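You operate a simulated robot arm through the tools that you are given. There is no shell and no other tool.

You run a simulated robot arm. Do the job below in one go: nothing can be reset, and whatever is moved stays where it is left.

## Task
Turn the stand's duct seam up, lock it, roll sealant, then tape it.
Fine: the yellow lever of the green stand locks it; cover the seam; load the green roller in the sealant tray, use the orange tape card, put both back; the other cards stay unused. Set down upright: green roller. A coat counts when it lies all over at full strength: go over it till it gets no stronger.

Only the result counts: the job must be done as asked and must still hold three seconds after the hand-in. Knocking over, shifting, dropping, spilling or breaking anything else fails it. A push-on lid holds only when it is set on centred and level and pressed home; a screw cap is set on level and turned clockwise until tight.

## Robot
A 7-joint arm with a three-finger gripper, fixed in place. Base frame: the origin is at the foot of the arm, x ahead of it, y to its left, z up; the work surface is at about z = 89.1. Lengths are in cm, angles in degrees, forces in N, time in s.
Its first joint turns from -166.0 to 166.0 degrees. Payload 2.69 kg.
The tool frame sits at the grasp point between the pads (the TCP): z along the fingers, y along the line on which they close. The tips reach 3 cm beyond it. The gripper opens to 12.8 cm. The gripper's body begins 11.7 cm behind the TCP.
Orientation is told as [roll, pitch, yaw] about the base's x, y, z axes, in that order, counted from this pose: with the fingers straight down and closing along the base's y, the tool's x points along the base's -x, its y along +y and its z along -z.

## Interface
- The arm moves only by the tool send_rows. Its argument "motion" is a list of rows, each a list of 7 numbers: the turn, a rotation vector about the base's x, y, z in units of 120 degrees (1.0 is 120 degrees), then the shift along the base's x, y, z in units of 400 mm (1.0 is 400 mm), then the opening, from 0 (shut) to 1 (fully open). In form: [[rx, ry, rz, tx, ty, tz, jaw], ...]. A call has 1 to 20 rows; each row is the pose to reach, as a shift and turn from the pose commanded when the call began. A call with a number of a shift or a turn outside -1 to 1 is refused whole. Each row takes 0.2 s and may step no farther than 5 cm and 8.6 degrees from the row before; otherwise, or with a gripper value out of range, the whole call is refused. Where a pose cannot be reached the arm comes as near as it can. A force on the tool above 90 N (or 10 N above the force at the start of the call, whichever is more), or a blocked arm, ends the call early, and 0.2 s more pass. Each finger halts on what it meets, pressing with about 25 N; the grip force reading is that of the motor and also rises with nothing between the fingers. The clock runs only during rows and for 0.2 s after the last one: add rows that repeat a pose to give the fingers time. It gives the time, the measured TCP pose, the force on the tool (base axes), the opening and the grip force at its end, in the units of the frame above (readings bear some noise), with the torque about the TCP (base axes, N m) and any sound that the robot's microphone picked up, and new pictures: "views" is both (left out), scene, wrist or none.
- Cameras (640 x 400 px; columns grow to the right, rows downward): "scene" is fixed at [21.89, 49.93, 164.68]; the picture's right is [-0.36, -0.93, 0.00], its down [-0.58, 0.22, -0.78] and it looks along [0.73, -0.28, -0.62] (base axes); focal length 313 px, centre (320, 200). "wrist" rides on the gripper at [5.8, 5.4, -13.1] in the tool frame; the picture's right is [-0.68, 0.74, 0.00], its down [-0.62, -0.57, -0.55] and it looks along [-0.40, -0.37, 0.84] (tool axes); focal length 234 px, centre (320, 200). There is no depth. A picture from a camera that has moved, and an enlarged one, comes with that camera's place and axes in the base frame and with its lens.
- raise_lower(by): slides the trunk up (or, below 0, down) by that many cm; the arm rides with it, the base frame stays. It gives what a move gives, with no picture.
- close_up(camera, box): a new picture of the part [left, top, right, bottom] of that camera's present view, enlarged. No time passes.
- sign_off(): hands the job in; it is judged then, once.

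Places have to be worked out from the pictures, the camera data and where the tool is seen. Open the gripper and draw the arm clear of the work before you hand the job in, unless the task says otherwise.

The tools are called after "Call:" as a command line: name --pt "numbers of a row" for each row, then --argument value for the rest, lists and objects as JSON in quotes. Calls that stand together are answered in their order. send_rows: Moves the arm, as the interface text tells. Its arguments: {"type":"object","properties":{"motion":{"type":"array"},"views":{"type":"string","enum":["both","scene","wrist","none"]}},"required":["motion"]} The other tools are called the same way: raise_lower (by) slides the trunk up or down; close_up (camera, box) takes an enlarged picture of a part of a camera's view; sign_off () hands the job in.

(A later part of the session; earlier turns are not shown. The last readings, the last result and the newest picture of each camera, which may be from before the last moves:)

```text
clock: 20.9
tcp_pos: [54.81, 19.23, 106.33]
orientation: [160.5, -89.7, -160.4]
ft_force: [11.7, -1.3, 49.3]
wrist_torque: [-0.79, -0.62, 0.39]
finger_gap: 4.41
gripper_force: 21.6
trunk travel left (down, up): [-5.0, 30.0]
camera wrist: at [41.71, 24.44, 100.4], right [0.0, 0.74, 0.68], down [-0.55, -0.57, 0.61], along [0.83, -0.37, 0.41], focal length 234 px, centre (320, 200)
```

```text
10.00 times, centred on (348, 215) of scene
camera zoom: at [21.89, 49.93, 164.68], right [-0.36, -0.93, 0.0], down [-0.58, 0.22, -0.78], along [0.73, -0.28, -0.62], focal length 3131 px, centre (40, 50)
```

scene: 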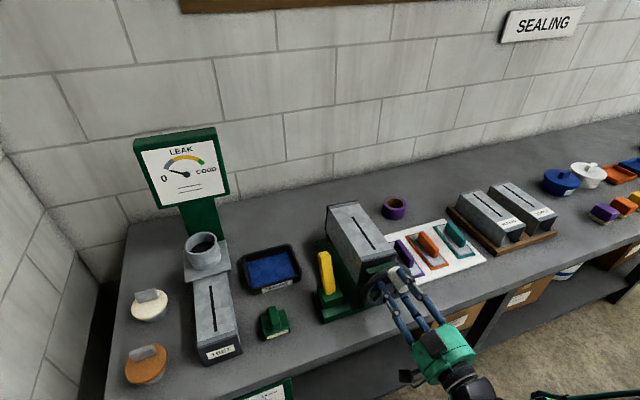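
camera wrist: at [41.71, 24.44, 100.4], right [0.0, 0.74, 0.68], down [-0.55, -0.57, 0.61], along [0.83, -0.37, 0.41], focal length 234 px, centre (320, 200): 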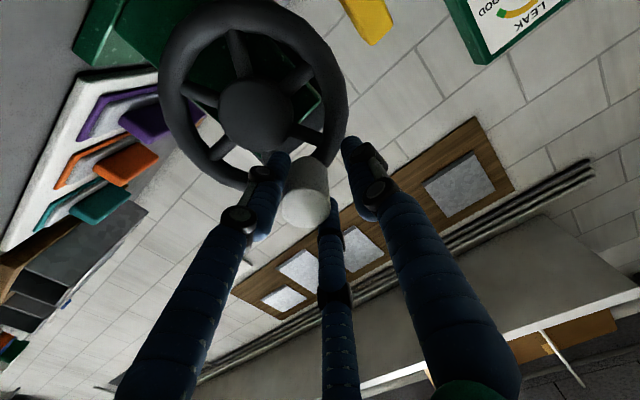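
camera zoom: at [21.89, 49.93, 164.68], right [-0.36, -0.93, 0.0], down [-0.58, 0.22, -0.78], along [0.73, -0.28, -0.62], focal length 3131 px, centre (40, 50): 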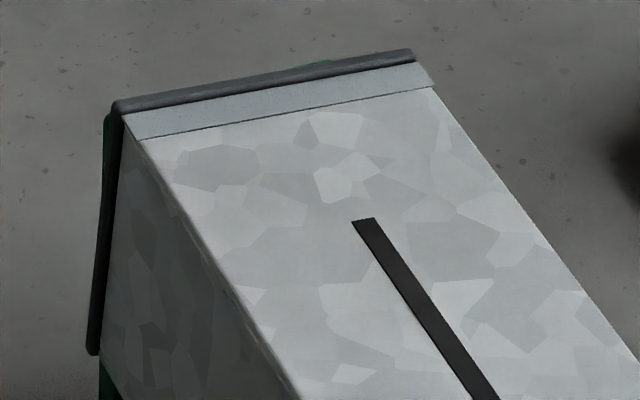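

The duct's near edge slopes -0.246 against -0.29 on the fixed green upright, so about 3.5–4° remain. I nudge the handle further.

Call:
send_rows --pt "0 0 0 0 0.006 0.005 0.12" --pt "0 0 0 0 0.012 0.006 0.12" --pt "0 0 0 0 0.012 0.006 0.12" --views "wrist"

Call:
close_up --camera "scene" --box '[350, 245, 400, 285]'

Call:
close_up --camera "scene" --box '[318, 195, 378, 235]'

```text
clock: 21.7
tcp_pos: [54.7, 19.32, 106.4]
orientation: [162.1, -89.8, -162.0]
ft_force: [11.5, -2.5, 44.6]
wrist_torque: [-0.68, -0.67, 0.03]
finger_gap: 4.23
gripper_force: 20.3
trunk travel left (down, up): [-5.0, 30.0]
camera wrist: at [41.66, 24.85, 100.53], right [0.0, 0.74, 0.68], down [-0.55, -0.57, 0.61], along [0.83, -0.37, 0.41], focal length 234 px, centre (320, 200)
```

wrist: 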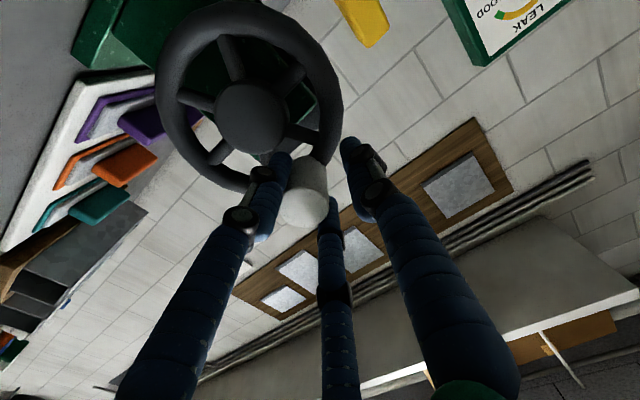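

```text
10.00 times, centred on (375, 265) of scene
camera zoom: at [21.89, 49.93, 164.68], right [-0.36, -0.93, 0.0], down [-0.58, 0.22, -0.78], along [0.73, -0.28, -0.62], focal length 3131 px, centre (-230, -450)
```

zoom: 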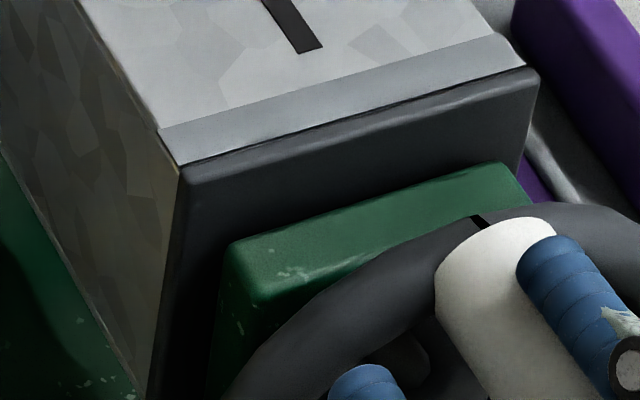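

```text
10.00 times, centred on (348, 215) of scene
camera zoom: at [21.89, 49.93, 164.68], right [-0.36, -0.93, 0.0], down [-0.58, 0.22, -0.78], along [0.73, -0.28, -0.62], focal length 3131 px, centre (40, 50)
```

zoom: 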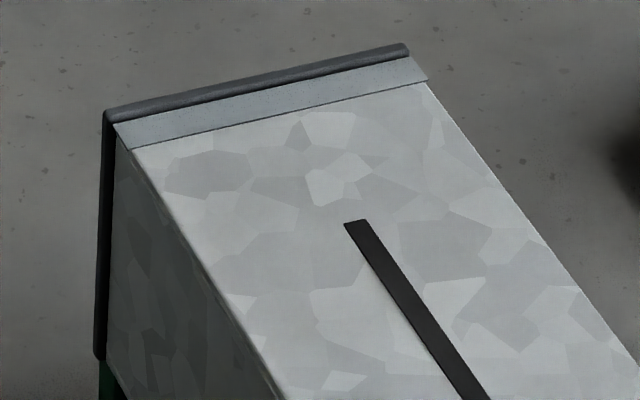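

About 1° remains (slopes -0.282 and -0.229 against roughly -0.29 and -0.245). One more small nudge.

Call:
send_rows --pt "0 0 0 0 0.004 0.001 0.12" --pt "0 0 0 0 0.005 0.001 0.12" --views "none"

Call:
close_up --camera "scene" --box '[350, 245, 400, 285]'

Call:
close_up --camera "scene" --box '[318, 195, 378, 235]'

```text
clock: 22.3
tcp_pos: [54.82, 19.75, 106.4]
orientation: [164.9, -89.7, -165.1]
ft_force: [15.8, -0.3, 44.4]
wrist_torque: [-0.73, -0.62, 0.28]
finger_gap: 4.22
gripper_force: 19.7
trunk travel left (down, up): [-5.0, 30.0]
```

```text
10.00 times, centred on (375, 265) of scene
camera zoom: at [21.89, 49.93, 164.68], right [-0.36, -0.93, 0.0], down [-0.58, 0.22, -0.78], along [0.73, -0.28, -0.62], focal length 3131 px, centre (-230, -450)
```

zoom: 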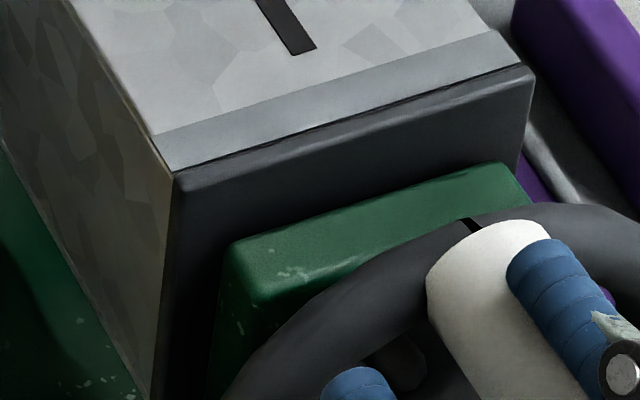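

```text
10.00 times, centred on (348, 215) of scene
camera zoom: at [21.89, 49.93, 164.68], right [-0.36, -0.93, 0.0], down [-0.58, 0.22, -0.78], along [0.73, -0.28, -0.62], focal length 3131 px, centre (40, 50)
```

zoom: 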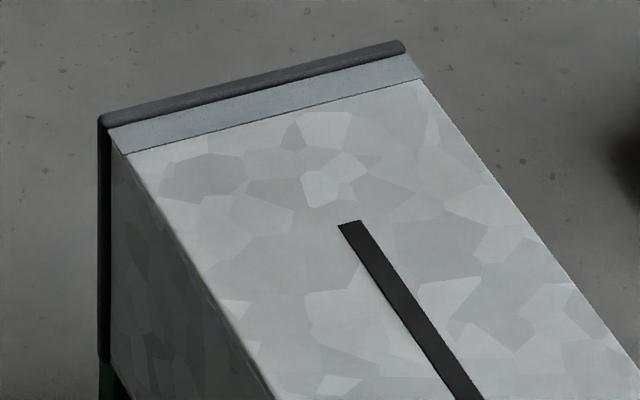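

The duct is level to within half a degree (slopes -0.30 and -0.25). I open the fingers and check that it stays.

Call:
send_rows --pt "0 0 0 0 0 0 0.4" --pt "0 0 0 0 0 0 0.5" --pt "0 0 0 0 -0.01 0 0.55" --pt "0 0 0 0 -0.02 0 0.55" --views "wrist"

Call:
close_up --camera "scene" --box '[350, 245, 400, 285]'

Call:
close_up --camera "scene" --box '[318, 195, 378, 235]'

```text
clock: 23.3
tcp_pos: [54.77, 18.98, 106.15]
orientation: [-47.8, -89.9, 47.9]
ft_force: [-0.4, -0.4, -0.8]
wrist_torque: [0.01, 0.05, -0.01]
finger_gap: 7.02
gripper_force: 0.1
trunk travel left (down, up): [-5.0, 30.0]
camera wrist: at [41.62, 24.26, 100.37], right [0.0, 0.74, 0.68], down [-0.55, -0.57, 0.62], along [0.84, -0.37, 0.4], focal length 234 px, centre (320, 200)
```

wrist: 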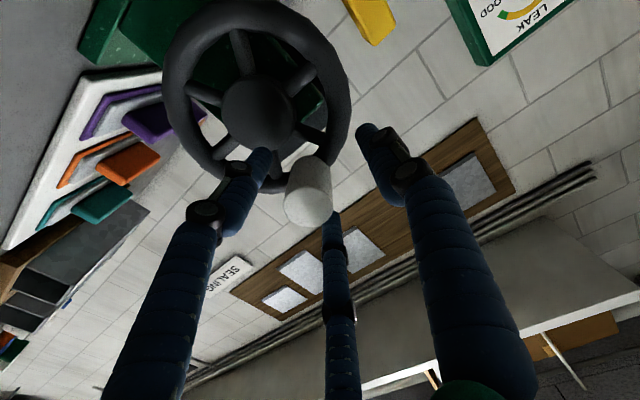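

```text
10.00 times, centred on (375, 265) of scene
camera zoom: at [21.89, 49.93, 164.68], right [-0.36, -0.93, 0.0], down [-0.58, 0.22, -0.78], along [0.73, -0.28, -0.62], focal length 3131 px, centre (-230, -450)
```

zoom: 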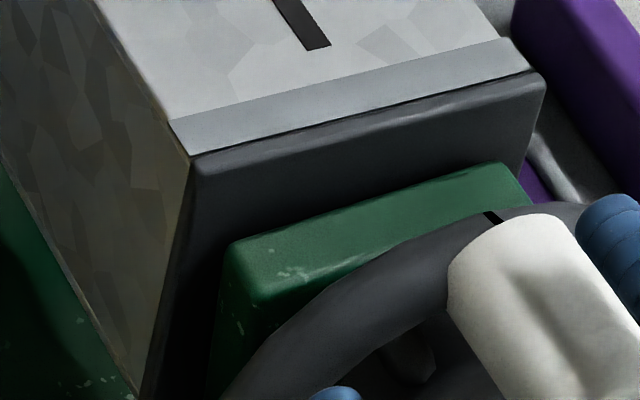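

```text
10.00 times, centred on (348, 215) of scene
camera zoom: at [21.89, 49.93, 164.68], right [-0.36, -0.93, 0.0], down [-0.58, 0.22, -0.78], along [0.73, -0.28, -0.62], focal length 3131 px, centre (40, 50)
```

zoom: 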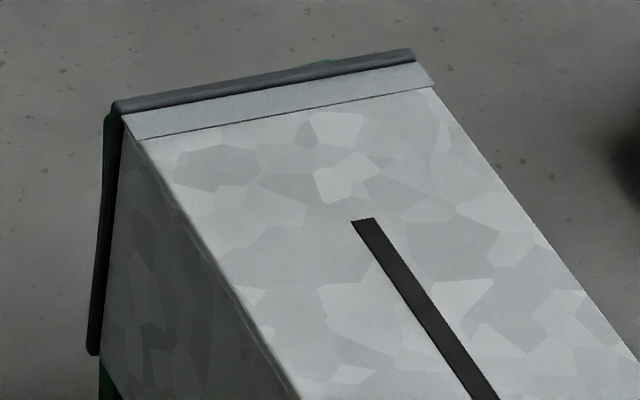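

On opening, the duct crept back about 4°. I recentre on the handle (y≈18.0) and cage it loosely at a 3.6 cm gap, so I can push it and then back off without dragging it.

Call:
send_rows --pt "0 0 0 0 -0.0245 0 0.5" --pt "0 0 0 0 -0.0245 0 0.28" --pt "0 0 0 0 -0.0245 0 0.28" --pt "0 0 0 0 -0.014 0 0.28" --pt "0 0 0 0 -0.005 0 0.28" --pt "0 0 0 0 -0.003 0 0.28" --views "wrist"

Call:
close_up --camera "scene" --box '[350, 245, 400, 285]'

Call:
close_up --camera "scene" --box '[318, 195, 378, 235]'

```text
clock: 24.7
tcp_pos: [54.77, 18.83, 106.31]
orientation: [177.4, -89.9, -177.5]
ft_force: [2.7, -1.3, 8.2]
wrist_torque: [-0.03, -0.21, -0.07]
finger_gap: 4.09
gripper_force: 3.9
trunk travel left (down, up): [-5.0, 30.0]
camera wrist: at [41.63, 24.17, 100.45], right [0.0, 0.74, 0.68], down [-0.55, -0.57, 0.62], along [0.84, -0.37, 0.4], focal length 234 px, centre (320, 200)
```

wrist: 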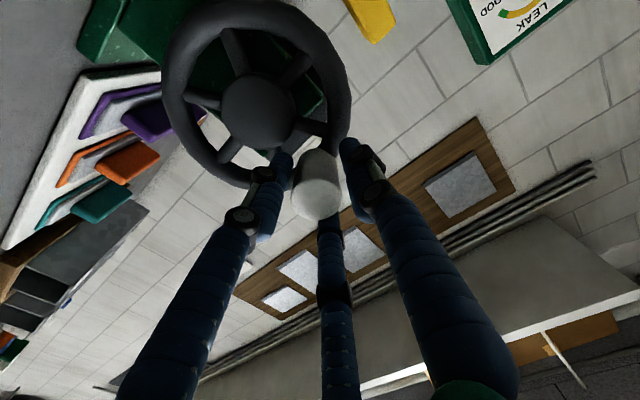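

```text
10.00 times, centred on (375, 265) of scene
camera zoom: at [21.89, 49.93, 164.68], right [-0.36, -0.93, 0.0], down [-0.58, 0.22, -0.78], along [0.73, -0.28, -0.62], focal length 3131 px, centre (-230, -450)
```

zoom: 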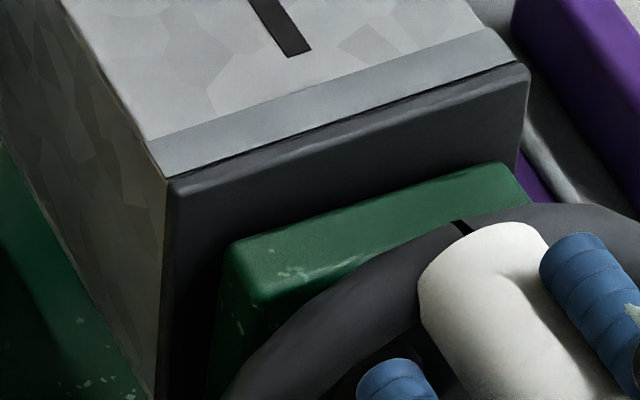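

```text
10.00 times, centred on (348, 215) of scene
camera zoom: at [21.89, 49.93, 164.68], right [-0.36, -0.93, 0.0], down [-0.58, 0.22, -0.78], along [0.73, -0.28, -0.62], focal length 3131 px, centre (40, 50)
```

zoom: 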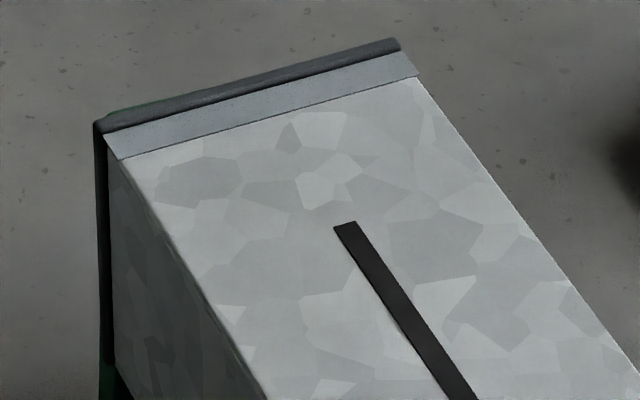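

The duct is now about 1.5–2° past level. I back the cage off slightly and open to see where it settles.

Call:
send_rows --pt "0 0 0 0 -0.006 0 0.3" --pt "0 0 0 0 -0.008 0 0.45" --pt "0 0 0 0 -0.008 0 0.5" --views "wrist"

Call:
close_up --camera "scene" --box '[350, 245, 400, 285]'

Call:
close_up --camera "scene" --box '[318, 195, 378, 235]'

```text
clock: 25.5
tcp_pos: [54.74, 18.46, 106.17]
orientation: [-48.9, -90.0, 48.9]
ft_force: [-0.5, 0.4, 0.4]
wrist_torque: [0.0, 0.0, 0.0]
finger_gap: 6.41
gripper_force: 0.1
trunk travel left (down, up): [-5.0, 30.0]
camera wrist: at [41.63, 23.84, 100.37], right [0.0, 0.74, 0.68], down [-0.55, -0.57, 0.62], along [0.84, -0.37, 0.4], focal length 234 px, centre (320, 200)
```

wrist: 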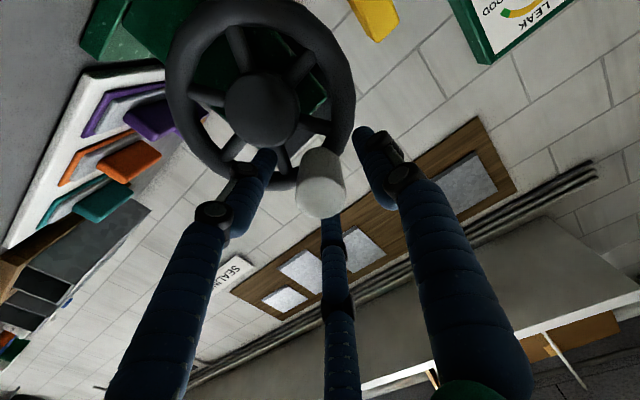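

```text
10.00 times, centred on (375, 265) of scene
camera zoom: at [21.89, 49.93, 164.68], right [-0.36, -0.93, 0.0], down [-0.58, 0.22, -0.78], along [0.73, -0.28, -0.62], focal length 3131 px, centre (-230, -450)
```

zoom: 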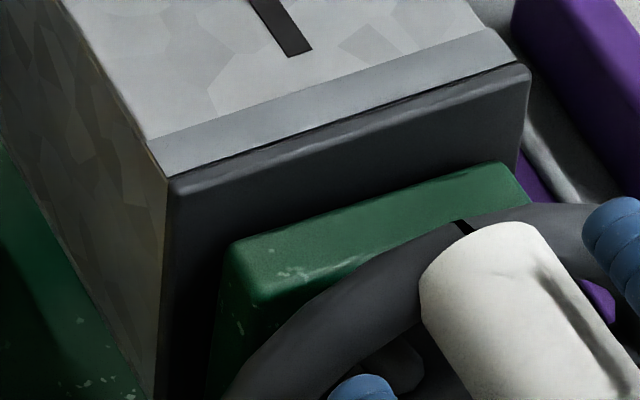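

```text
10.00 times, centred on (348, 215) of scene
camera zoom: at [21.89, 49.93, 164.68], right [-0.36, -0.93, 0.0], down [-0.58, 0.22, -0.78], along [0.73, -0.28, -0.62], focal length 3131 px, centre (40, 50)
```

zoom: 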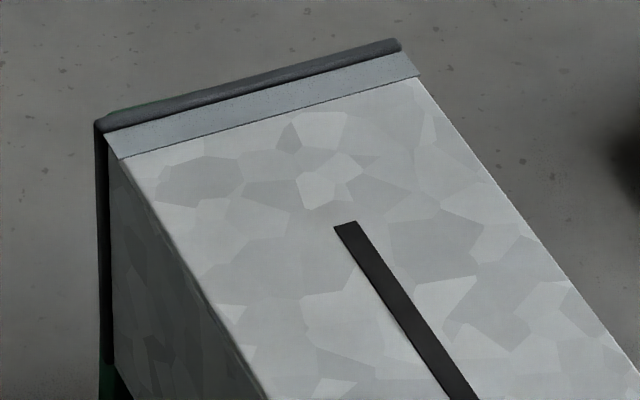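

It holds now, about 1.5° past level at most, which is good. I withdraw straight back along -x and restore the trunk height.

Call:
send_rows --pt "0 0 0 -0.08 0 0 0.5" --pt "0 0 0 -0.16 0 0 0.5" --pt "0 0 0 -0.2 0 0 0.5" --views "none"

Call:
raise_lower --by 10

Call:
close_up --camera "scene" --box '[310, 190, 430, 310]'

Call:
close_up --camera "scene" --box '[300, 240, 360, 330]'

```text
clock: 26.3
tcp_pos: [46.7, 18.48, 106.29]
orientation: [-46.5, -90.0, 46.7]
ft_force: [0.5, 0.2, 0.1]
wrist_torque: [0.0, 0.02, 0.01]
finger_gap: 6.4
gripper_force: 0.1
trunk travel left (down, up): [-5.0, 30.0]
```

```text
clock: 27.7
tcp_pos: [46.81, 18.53, 116.22]
orientation: [-68.4, -90.0, 68.4]
ft_force: [-0.5, 0.6, 0.7]
wrist_torque: [-0.02, 0.0, 0.01]
finger_gap: 6.39
gripper_force: 0.1
trunk travel left (down, up): [-15.0, 20.0]
```

```text
3.33 times, centred on (370, 250) of scene
camera zoom: at [21.89, 49.93, 164.68], right [-0.36, -0.93, 0.0], down [-0.58, 0.22, -0.78], along [0.73, -0.28, -0.62], focal length 1044 px, centre (153, 33)
```

zoom: 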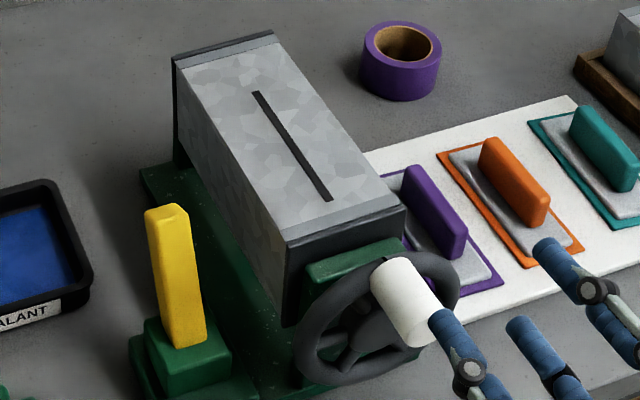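

```text
4.44 times, centred on (330, 285) of scene
camera zoom: at [21.89, 49.93, 164.68], right [-0.36, -0.93, 0.0], down [-0.58, 0.22, -0.78], along [0.73, -0.28, -0.62], focal length 1392 px, centre (276, -178)
```

zoom: 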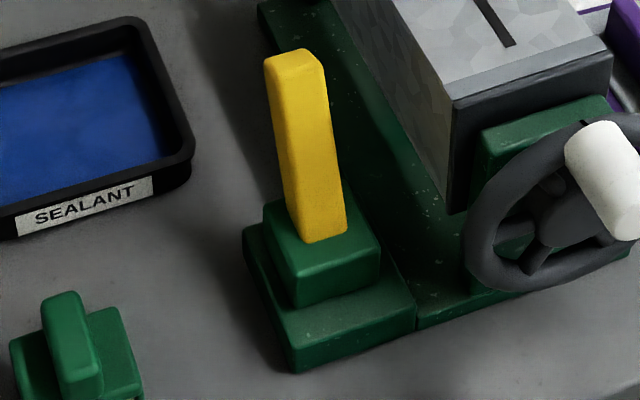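

The lever leans toward +x (foot about x 66.8, tip about x 71.3, z 105) in the plane y≈29.8. I turn the tool back to pointing down, close the fingers and go above a point behind the lever.

Call:
send_rows --pt "0 0.07 0 0.05 0.02 0.06 0.5" --pt "0 0.14 0 0.1 0.04 0.12 0.5" --pt "0 0.21 0 0.17 0.065 0.18 0.4" --pt "0 0.28 0 0.24 0.09 0.24 0.3" --pt "0 0.35 0 0.31 0.115 0.28 0.2" --pt "0 0.42 0 0.39 0.14 0.3 0.1" --pt "0 0.49 0 0.47 0.17 0.3 0" --pt "0 0.56 0 0.55 0.2 0.3 0" --pt "0 0.63 0 0.63 0.23 0.3 0" --pt "0 0.7 0 0.7 0.26 0.3 0" --pt "0 0.75 0 0.7675 0.2825 0.3 0" --pt "0 0.75 0 0.7675 0.2825 0.3 0"

Call:
close_up --camera "wrist" --box '[200, 50, 520, 250]'

```text
clock: 30.3
tcp_pos: [77.49, 29.9, 128.22]
orientation: [-0.1, 0.1, 0.0]
ft_force: [-0.4, 1.3, -0.9]
wrist_torque: [0.01, 0.06, 0.0]
finger_gap: 0.21
gripper_force: 24.9
trunk travel left (down, up): [-15.0, 20.0]
camera wrist: at [71.7, 35.23, 141.26], right [0.68, 0.74, 0.0], down [0.62, -0.56, 0.55], along [0.4, -0.37, -0.84], focal length 234 px, centre (320, 200)
```

scene: 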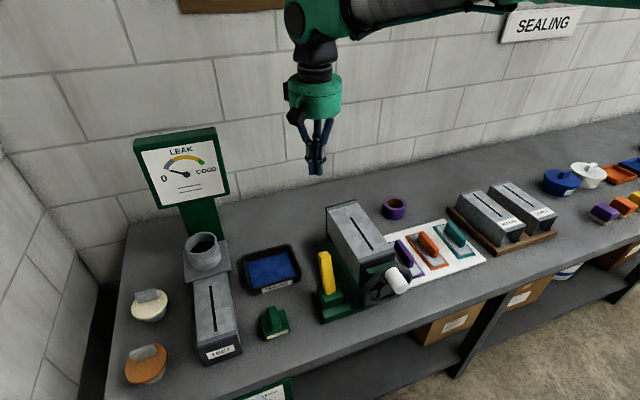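
wrist: 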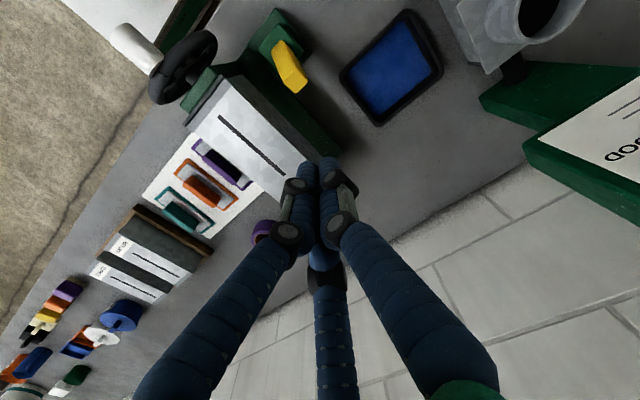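

```text
2.00 times, centred on (360, 150) of wrist
camera zoom: at [71.7, 35.23, 141.26], right [0.68, 0.74, 0.0], down [0.62, -0.56, 0.55], along [0.4, -0.37, -0.84], focal length 468 px, centre (240, 300)
```

zoom: 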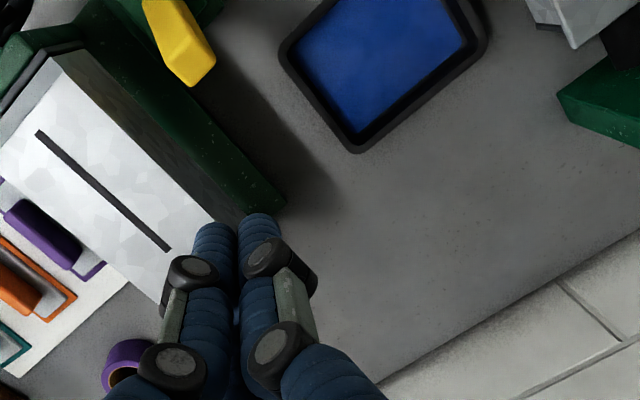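

The lever's tip is confirmed at about (72, 30, 105) and the seam at y≈18.5, x 67.8–80.9. I descend behind the lever and start pushing it toward -x.

Call:
send_rows --pt "0 0 0 0 0 -0.12 0" --pt "0 0 0 0 0 -0.24 0" --pt "0 0 0 0 0 -0.36 0" --pt "0 0 0 0 0 -0.48 0" --pt "0 0 0 0 0 -0.6 0" --pt "0 0 0 -0.04 0 -0.6 0" --pt "0 0 0 -0.08 0 -0.6 0" --pt "0 0 0 -0.12 0 -0.6 0" --pt "0 0 0 -0.15 0 -0.6 0"

Call:
close_up --camera "scene" --box '[280, 220, 380, 330]'

```text
clock: 32.3
tcp_pos: [71.48, 29.91, 103.95]
orientation: [0.0, 0.2, 0.0]
ft_force: [-0.3, -0.6, 0.0]
wrist_torque: [-0.02, -0.01, 0.0]
finger_gap: 0.2
gripper_force: 25.5
trunk travel left (down, up): [-15.0, 20.0]
camera wrist: at [65.55, 35.21, 117.2], right [0.68, 0.74, 0.0], down [0.62, -0.56, 0.55], along [0.4, -0.37, -0.84], focal length 234 px, centre (320, 200)
```

scene: 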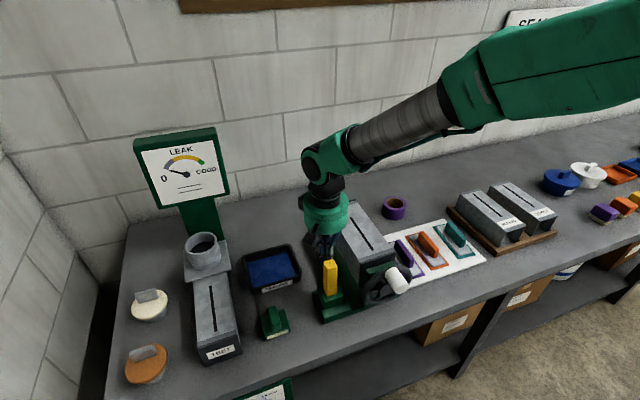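
wrist: 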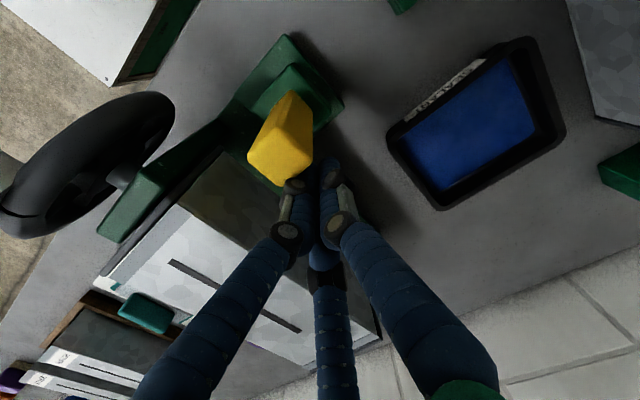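

```text
3.64 times, centred on (330, 275) of scene
camera zoom: at [21.89, 49.93, 164.68], right [-0.36, -0.93, 0.0], down [-0.58, 0.22, -0.78], along [0.73, -0.28, -0.62], focal length 1138 px, centre (284, -73)
```

zoom: 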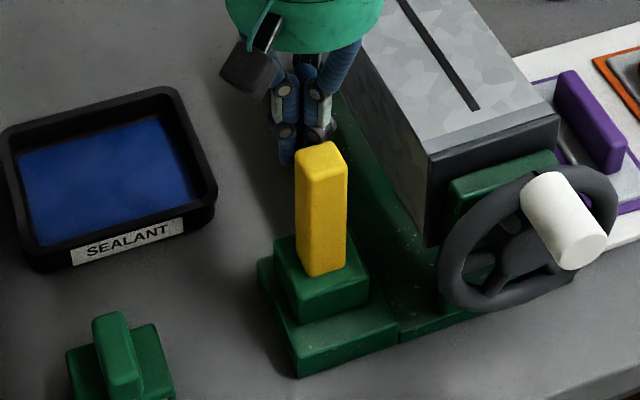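

The lever swings freely toward -x and is now near upright. I keep pushing it over.

Call:
send_rows --pt "0 0 0 -0.03 0 0 0" --pt "0 0 0 -0.06 0 0 0" --pt "0 0 0 -0.085 0 0 0" --pt "0 0 0 -0.11 0 0 0" --pt "0 0 0 -0.135 0 0 0"

Call:
close_up --camera "scene" --box '[280, 220, 380, 330]'

```text
clock: 33.5
tcp_pos: [66.67, 29.86, 104.54]
orientation: [0.2, -0.4, 0.0]
ft_force: [37.6, -5.0, 4.7]
wrist_torque: [-0.01, -0.94, 0.34]
finger_gap: 0.22
gripper_force: 24.8
trunk travel left (down, up): [-15.0, 20.0]
camera wrist: at [60.61, 35.18, 117.53], right [0.68, 0.74, 0.01], down [0.61, -0.57, 0.55], along [0.41, -0.37, -0.83], focal length 234 px, centre (320, 200)
```

scene: 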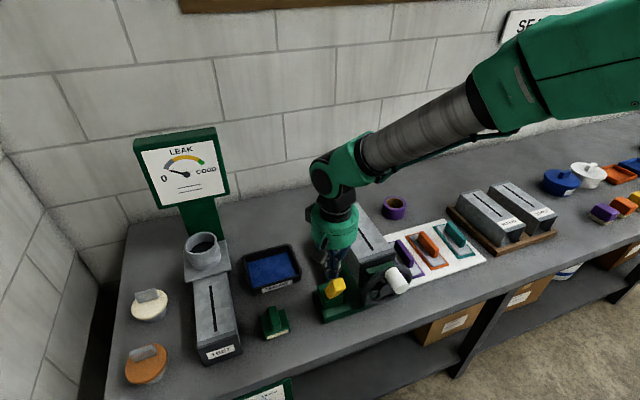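
wrist: 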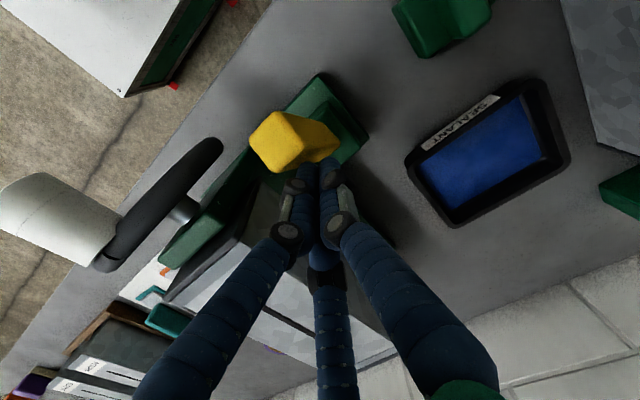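

```text
3.64 times, centred on (330, 275) of scene
camera zoom: at [21.89, 49.93, 164.68], right [-0.36, -0.93, 0.0], down [-0.58, 0.22, -0.78], along [0.73, -0.28, -0.62], focal length 1138 px, centre (284, -73)
```

zoom: 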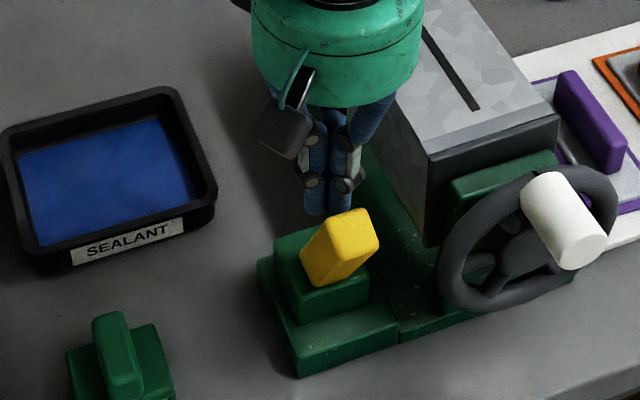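

The lever is now leaning toward -x and resists with 38 N. I press a little more to make sure it is at its end stop.

Call:
send_rows --pt "0 0 0 -0.006 0 -0.01 0" --pt "0 0 0 -0.01 0 -0.01 0" --pt "0 0 0 -0.01 0 -0.01 0" --views "none"

Call:
close_up --camera "scene" --box '[280, 220, 380, 330]'

```text
clock: 34.3
tcp_pos: [66.38, 29.77, 104.4]
orientation: [0.4, -0.6, 0.0]
ft_force: [65.9, -20.0, 48.5]
wrist_torque: [-1.12, -1.03, 0.42]
finger_gap: 0.19
gripper_force: 25.0
trunk travel left (down, up): [-15.0, 20.0]
```

```text
3.64 times, centred on (330, 275) of scene
camera zoom: at [21.89, 49.93, 164.68], right [-0.36, -0.93, 0.0], down [-0.58, 0.22, -0.78], along [0.73, -0.28, -0.62], focal length 1138 px, centre (284, -73)
```

zoom: 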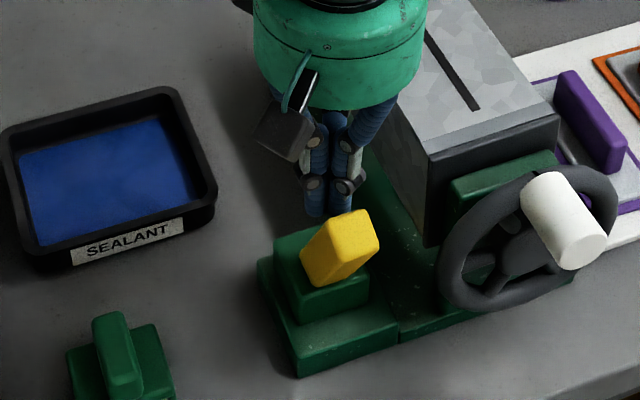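

The lever is at its end stop. I back off, lift and go above the green roller for a close look.

Call:
send_rows --pt "0 0 0 0.04 0 0.02 0" --pt "0 0 0 0.1 0 0.08 0" --pt "0 0 0 0.1 0 0.2 0" --pt "0 0 0 0.1 0.04 0.3 0.2" --pt "0 0 0 0.05 0.14 0.32 0.5" --pt "0 0 0 0.0 0.24 0.32 0.8" --pt "0 0 0 0.0 0.34 0.32 1.0" --pt "0 0 0 0.0 0.39 0.32 1.0" --pt "0 0 0 0.0 0.39 0.32 1.0"

Call:
close_up --camera "wrist" --box '[240, 100, 440, 230]'

Call:
close_up --camera "scene" --box '[250, 220, 410, 340]'

```text
clock: 36.3
tcp_pos: [65.62, 45.46, 116.53]
orientation: [0.0, 0.1, 0.0]
ft_force: [0.7, 0.5, -0.6]
wrist_torque: [-0.03, 0.02, 0.0]
finger_gap: 12.79
gripper_force: 0.0
trunk travel left (down, up): [-15.0, 20.0]
camera wrist: at [59.83, 50.8, 129.72], right [0.68, 0.74, 0.0], down [0.62, -0.57, 0.55], along [0.4, -0.37, -0.84], focal length 234 px, centre (320, 200)
```

scene: 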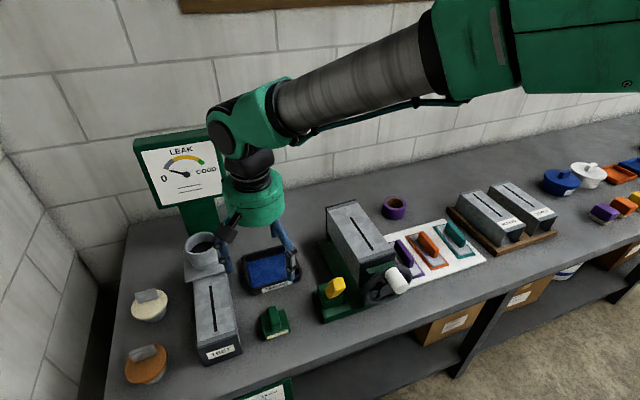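
wrist: 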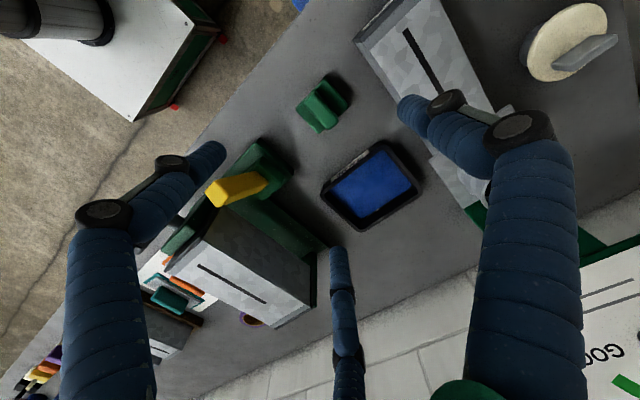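

```text
3.08 times, centred on (340, 165) of wrist
camera zoom: at [59.83, 50.8, 129.72], right [0.68, 0.74, 0.0], down [0.62, -0.57, 0.55], along [0.4, -0.37, -0.84], focal length 720 px, centre (258, 308)
```

zoom: 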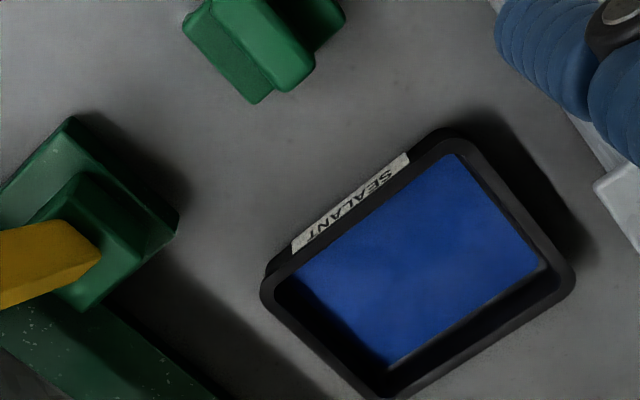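

```text
3.33 times, centred on (330, 280) of scene
camera zoom: at [21.89, 49.93, 164.68], right [-0.36, -0.93, 0.0], down [-0.58, 0.22, -0.78], along [0.73, -0.28, -0.62], focal length 1044 px, centre (287, -67)
```

zoom: 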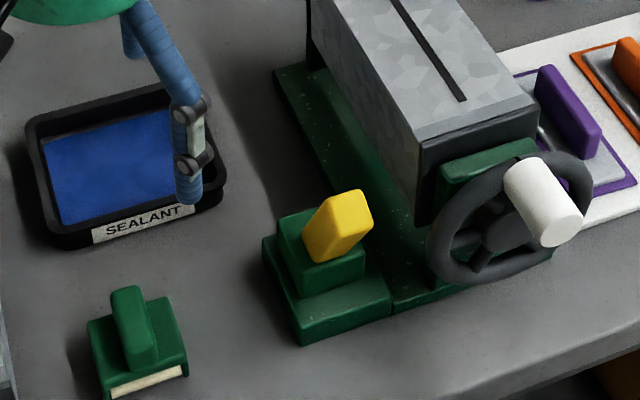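

The lever stays leaning toward -x. I enlarge the roller in both views.

Call:
close_up --camera "wrist" --box '[280, 65, 370, 140]'

Call:
close_up --camera "scene" --box '[245, 295, 305, 345]'

Call:
close_up --camera "scene" --box '[230, 235, 310, 305]'

```text
5.33 times, centred on (325, 102) of wrist
camera zoom: at [59.83, 50.8, 129.72], right [0.68, 0.74, 0.0], down [0.62, -0.57, 0.55], along [0.4, -0.37, -0.84], focal length 1249 px, centre (293, 720)
```

zoom: 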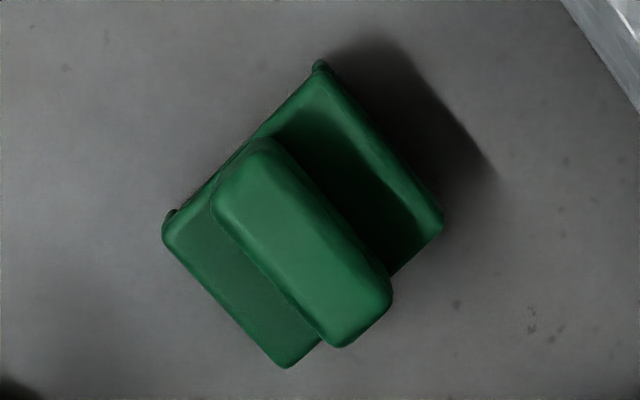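

```text
8.00 times, centred on (275, 320) of scene
camera zoom: at [21.89, 49.93, 164.68], right [-0.36, -0.93, 0.0], down [-0.58, 0.22, -0.78], along [0.73, -0.28, -0.62], focal length 2505 px, centre (680, -760)
```

zoom: 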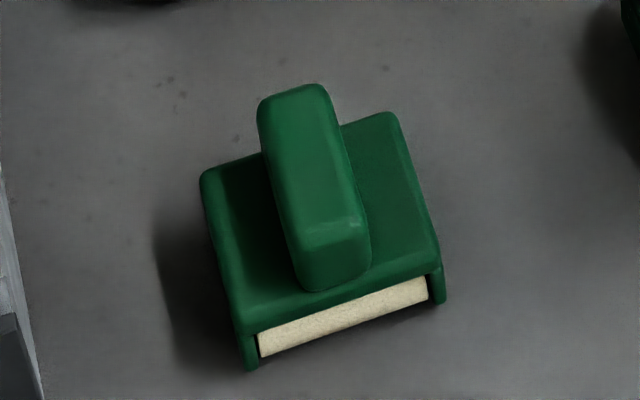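

```text
5.71 times, centred on (270, 270) of scene
camera zoom: at [21.89, 49.93, 164.68], right [-0.36, -0.93, 0.0], down [-0.58, 0.22, -0.78], along [0.73, -0.28, -0.62], focal length 1789 px, centre (606, -200)
```

zoom: 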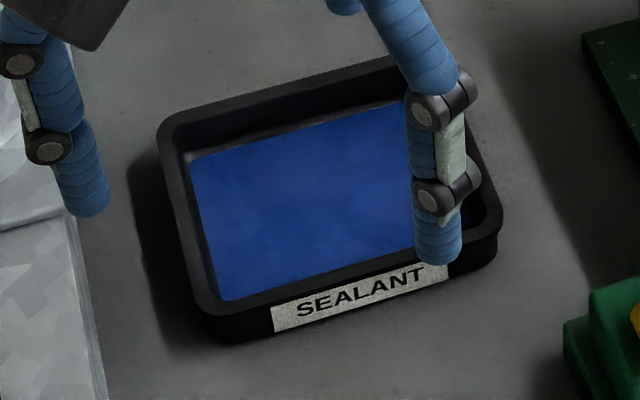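

The roller's fin is about 5.1 × 1.75 cm along x, centred near (65.2, 45.7), with its top at z≈96.2 and the body top at z≈92.7. I come down over it partway with an offset that suits the three fingers (one on the +y side, two on the -y side), then check.

Call:
send_rows --pt "0 0 0 -0.005 -0.005 -0.05 0.8" --pt "0 0 0 -0.01 -0.01 -0.13 0.6" --pt "0 0 0 -0.01 -0.01 -0.23 0.5" --pt "0 0 0 -0.01 -0.01 -0.33 0.5" --pt "0 0 0 -0.01 -0.01 -0.38 0.5" --pt "0 0 0 -0.01 -0.01 -0.38 0.5"

Call:
close_up --camera "wrist" --box '[240, 100, 440, 250]'

Call:
close_up --camera "scene" --box '[235, 275, 315, 345]'

```text
clock: 37.7
tcp_pos: [65.34, 45.0, 101.38]
orientation: [0.0, -0.1, 0.0]
ft_force: [-0.2, -0.4, -1.3]
wrist_torque: [0.0, 0.03, 0.03]
finger_gap: 6.38
gripper_force: 0.1
trunk travel left (down, up): [-15.0, 20.0]
camera wrist: at [59.42, 50.52, 114.52], right [0.68, 0.74, 0.0], down [0.62, -0.57, 0.55], along [0.4, -0.37, -0.84], focal length 234 px, centre (320, 200)
```

scene: 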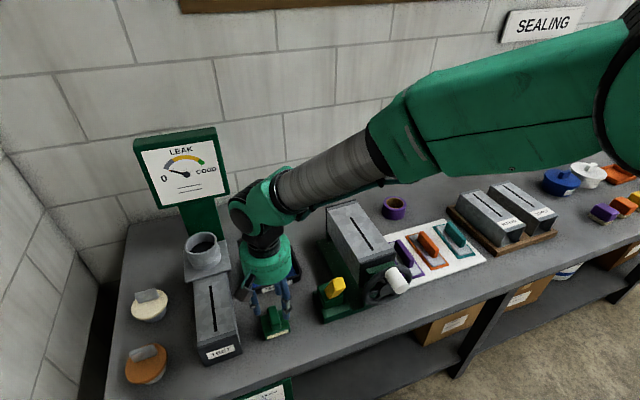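
wrist: 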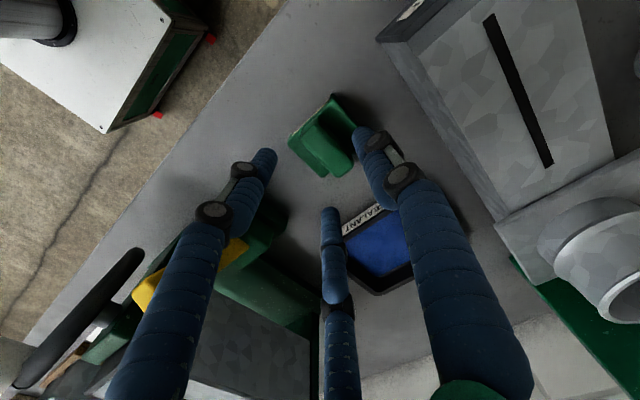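

```text
2.67 times, centred on (340, 175) of wrist
camera zoom: at [59.42, 50.52, 114.52], right [0.68, 0.74, 0.0], down [0.62, -0.57, 0.55], along [0.4, -0.37, -0.84], focal length 624 px, centre (267, 267)
```

zoom: 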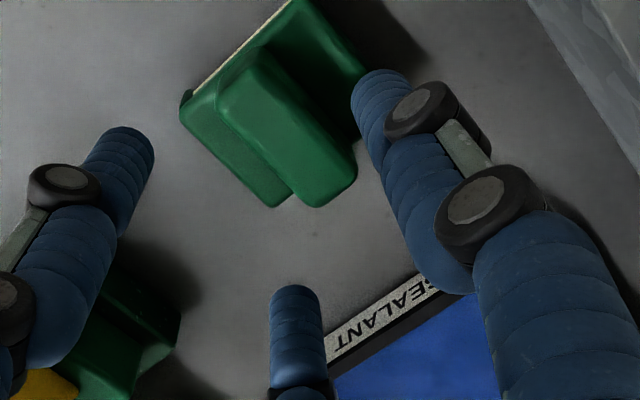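

```text
5.71 times, centred on (275, 310) of scene
camera zoom: at [21.89, 49.93, 164.68], right [-0.36, -0.93, 0.0], down [-0.58, 0.22, -0.78], along [0.73, -0.28, -0.62], focal length 1789 px, centre (577, -429)
```

zoom: 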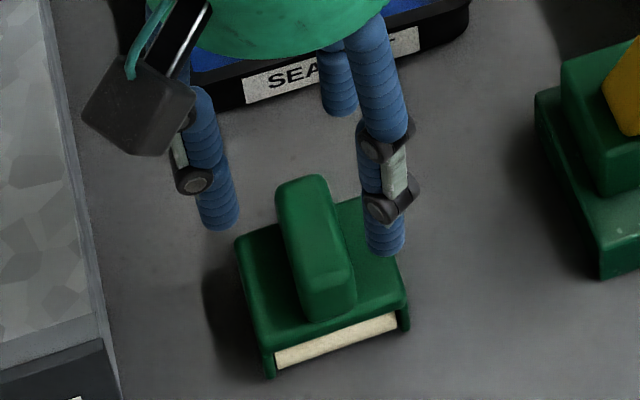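

The fin centre works out at about (65.0, 46.1), so I shift slightly, descend to z≈96.4 and close the fingers on it.

Call:
send_rows --pt "0 0 0 -0.009 0.011 -0.04 0.5" --pt "0 0 0 -0.009 0.011 -0.09 0.5" --pt "0 0 0 -0.009 0.011 -0.124 0.5" --pt "0 0 0 -0.009 0.011 -0.124 0.35" --pt "0 0 0 -0.009 0.011 -0.124 0.2" --pt "0 0 0 -0.009 0.011 -0.124 0.1" --pt "0 0 0 -0.009 0.011 -0.124 0.0" --pt "0 0 0 -0.009 0.011 -0.124 0.0"

Call:
close_up --camera "wrist" --box '[240, 100, 440, 250]'

Call:
close_up --camera "scene" --box '[235, 275, 315, 345]'

```text
clock: 39.5
tcp_pos: [64.9, 45.48, 96.36]
orientation: [0.1, 0.1, 0.0]
ft_force: [-0.1, 0.6, 1.6]
wrist_torque: [0.03, 0.02, 0.02]
finger_gap: 3.59
gripper_force: 25.1
trunk travel left (down, up): [-15.0, 20.0]
camera wrist: at [59.07, 50.84, 109.57], right [0.68, 0.74, 0.0], down [0.62, -0.57, 0.55], along [0.4, -0.37, -0.84], focal length 234 px, centre (320, 200)
```

scene: 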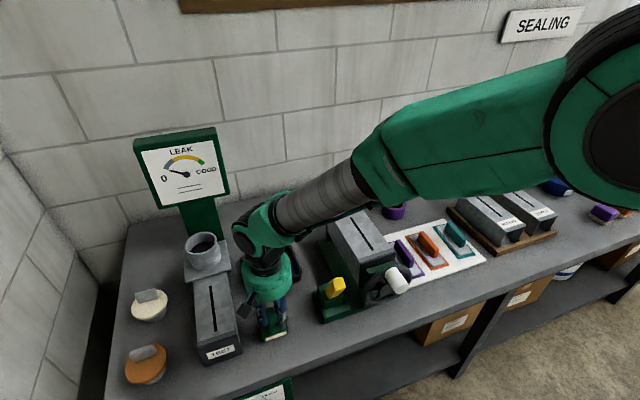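
wrist: 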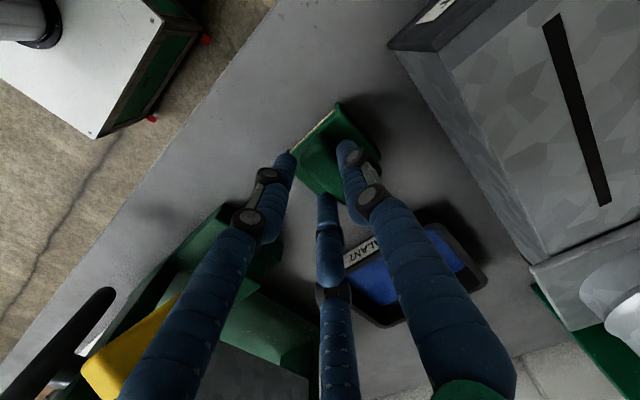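

```text
2.67 times, centred on (340, 175) of wrist
camera zoom: at [59.07, 50.84, 109.57], right [0.68, 0.74, 0.0], down [0.62, -0.57, 0.55], along [0.4, -0.37, -0.84], focal length 624 px, centre (267, 267)
```

zoom: 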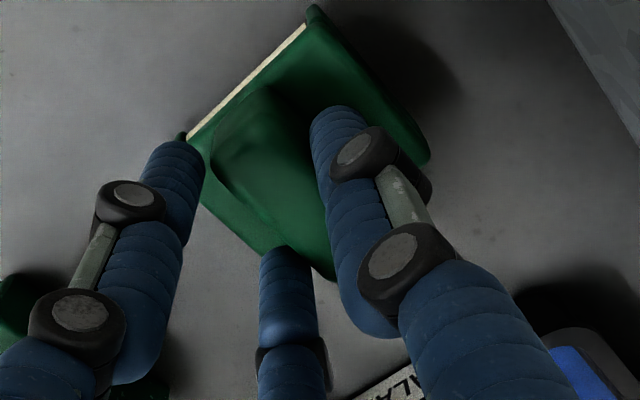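

```text
5.71 times, centred on (275, 310) of scene
camera zoom: at [21.89, 49.93, 164.68], right [-0.36, -0.93, 0.0], down [-0.58, 0.22, -0.78], along [0.73, -0.28, -0.62], focal length 1789 px, centre (577, -429)
```

zoom: 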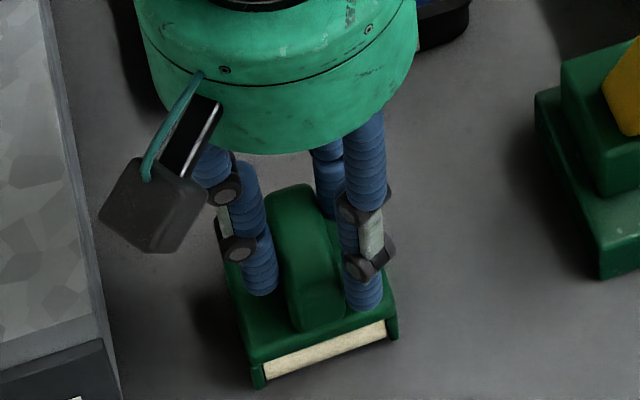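

The roller is gripped (gap 3.6 cm, 25 N). I lift it a little and check it stays put in the hand.

Call:
send_rows --pt "0 0 0 0 0 0.02 0" --pt "0 0 0 0 0 0.05 0" --pt "0 0 0 0 0 0.12 0" --pt "0 0 0 0 0 0.2 0" --pt "0 0 0 0 0 0.2 0"

Call:
close_up --camera "scene" --box '[225, 235, 325, 335]'

```text
clock: 40.7
tcp_pos: [64.93, 45.36, 104.49]
orientation: [-0.1, -0.1, 0.0]
ft_force: [-0.5, 0.0, -1.0]
wrist_torque: [-0.03, -0.01, -0.01]
finger_gap: 3.59
gripper_force: 25.4
trunk travel left (down, up): [-15.0, 20.0]
camera wrist: at [59.04, 50.8, 117.68], right [0.68, 0.74, 0.0], down [0.62, -0.57, 0.55], along [0.4, -0.37, -0.84], focal length 234 px, centre (320, 200)
```

scene: 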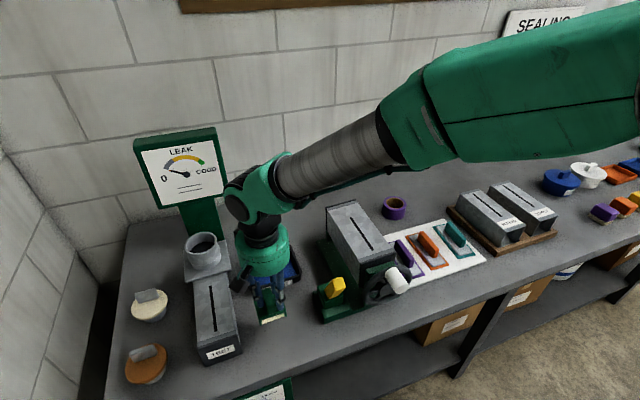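
wrist: 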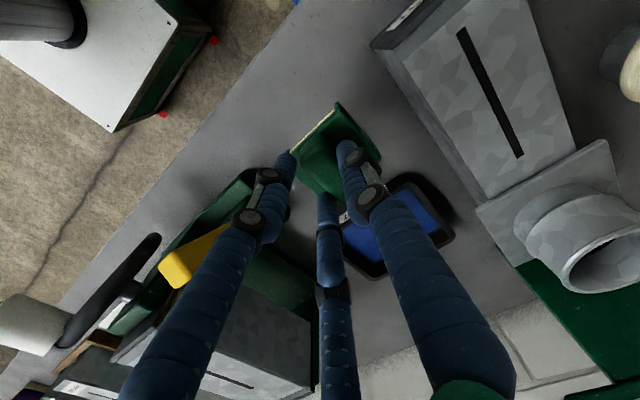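

```text
4.00 times, centred on (275, 285) of scene
camera zoom: at [21.89, 49.93, 164.68], right [-0.36, -0.93, 0.0], down [-0.58, 0.22, -0.78], along [0.73, -0.28, -0.62], focal length 1252 px, centre (500, -140)
```

zoom: 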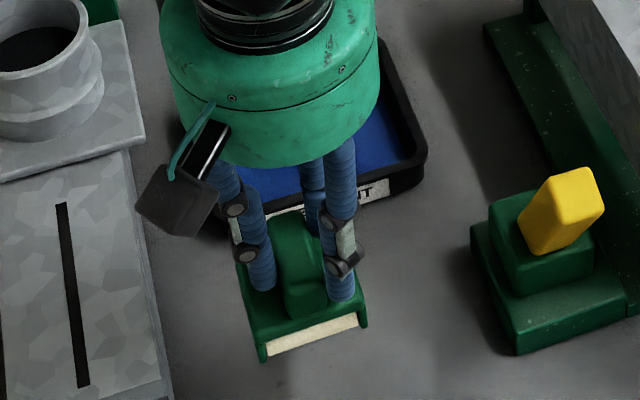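

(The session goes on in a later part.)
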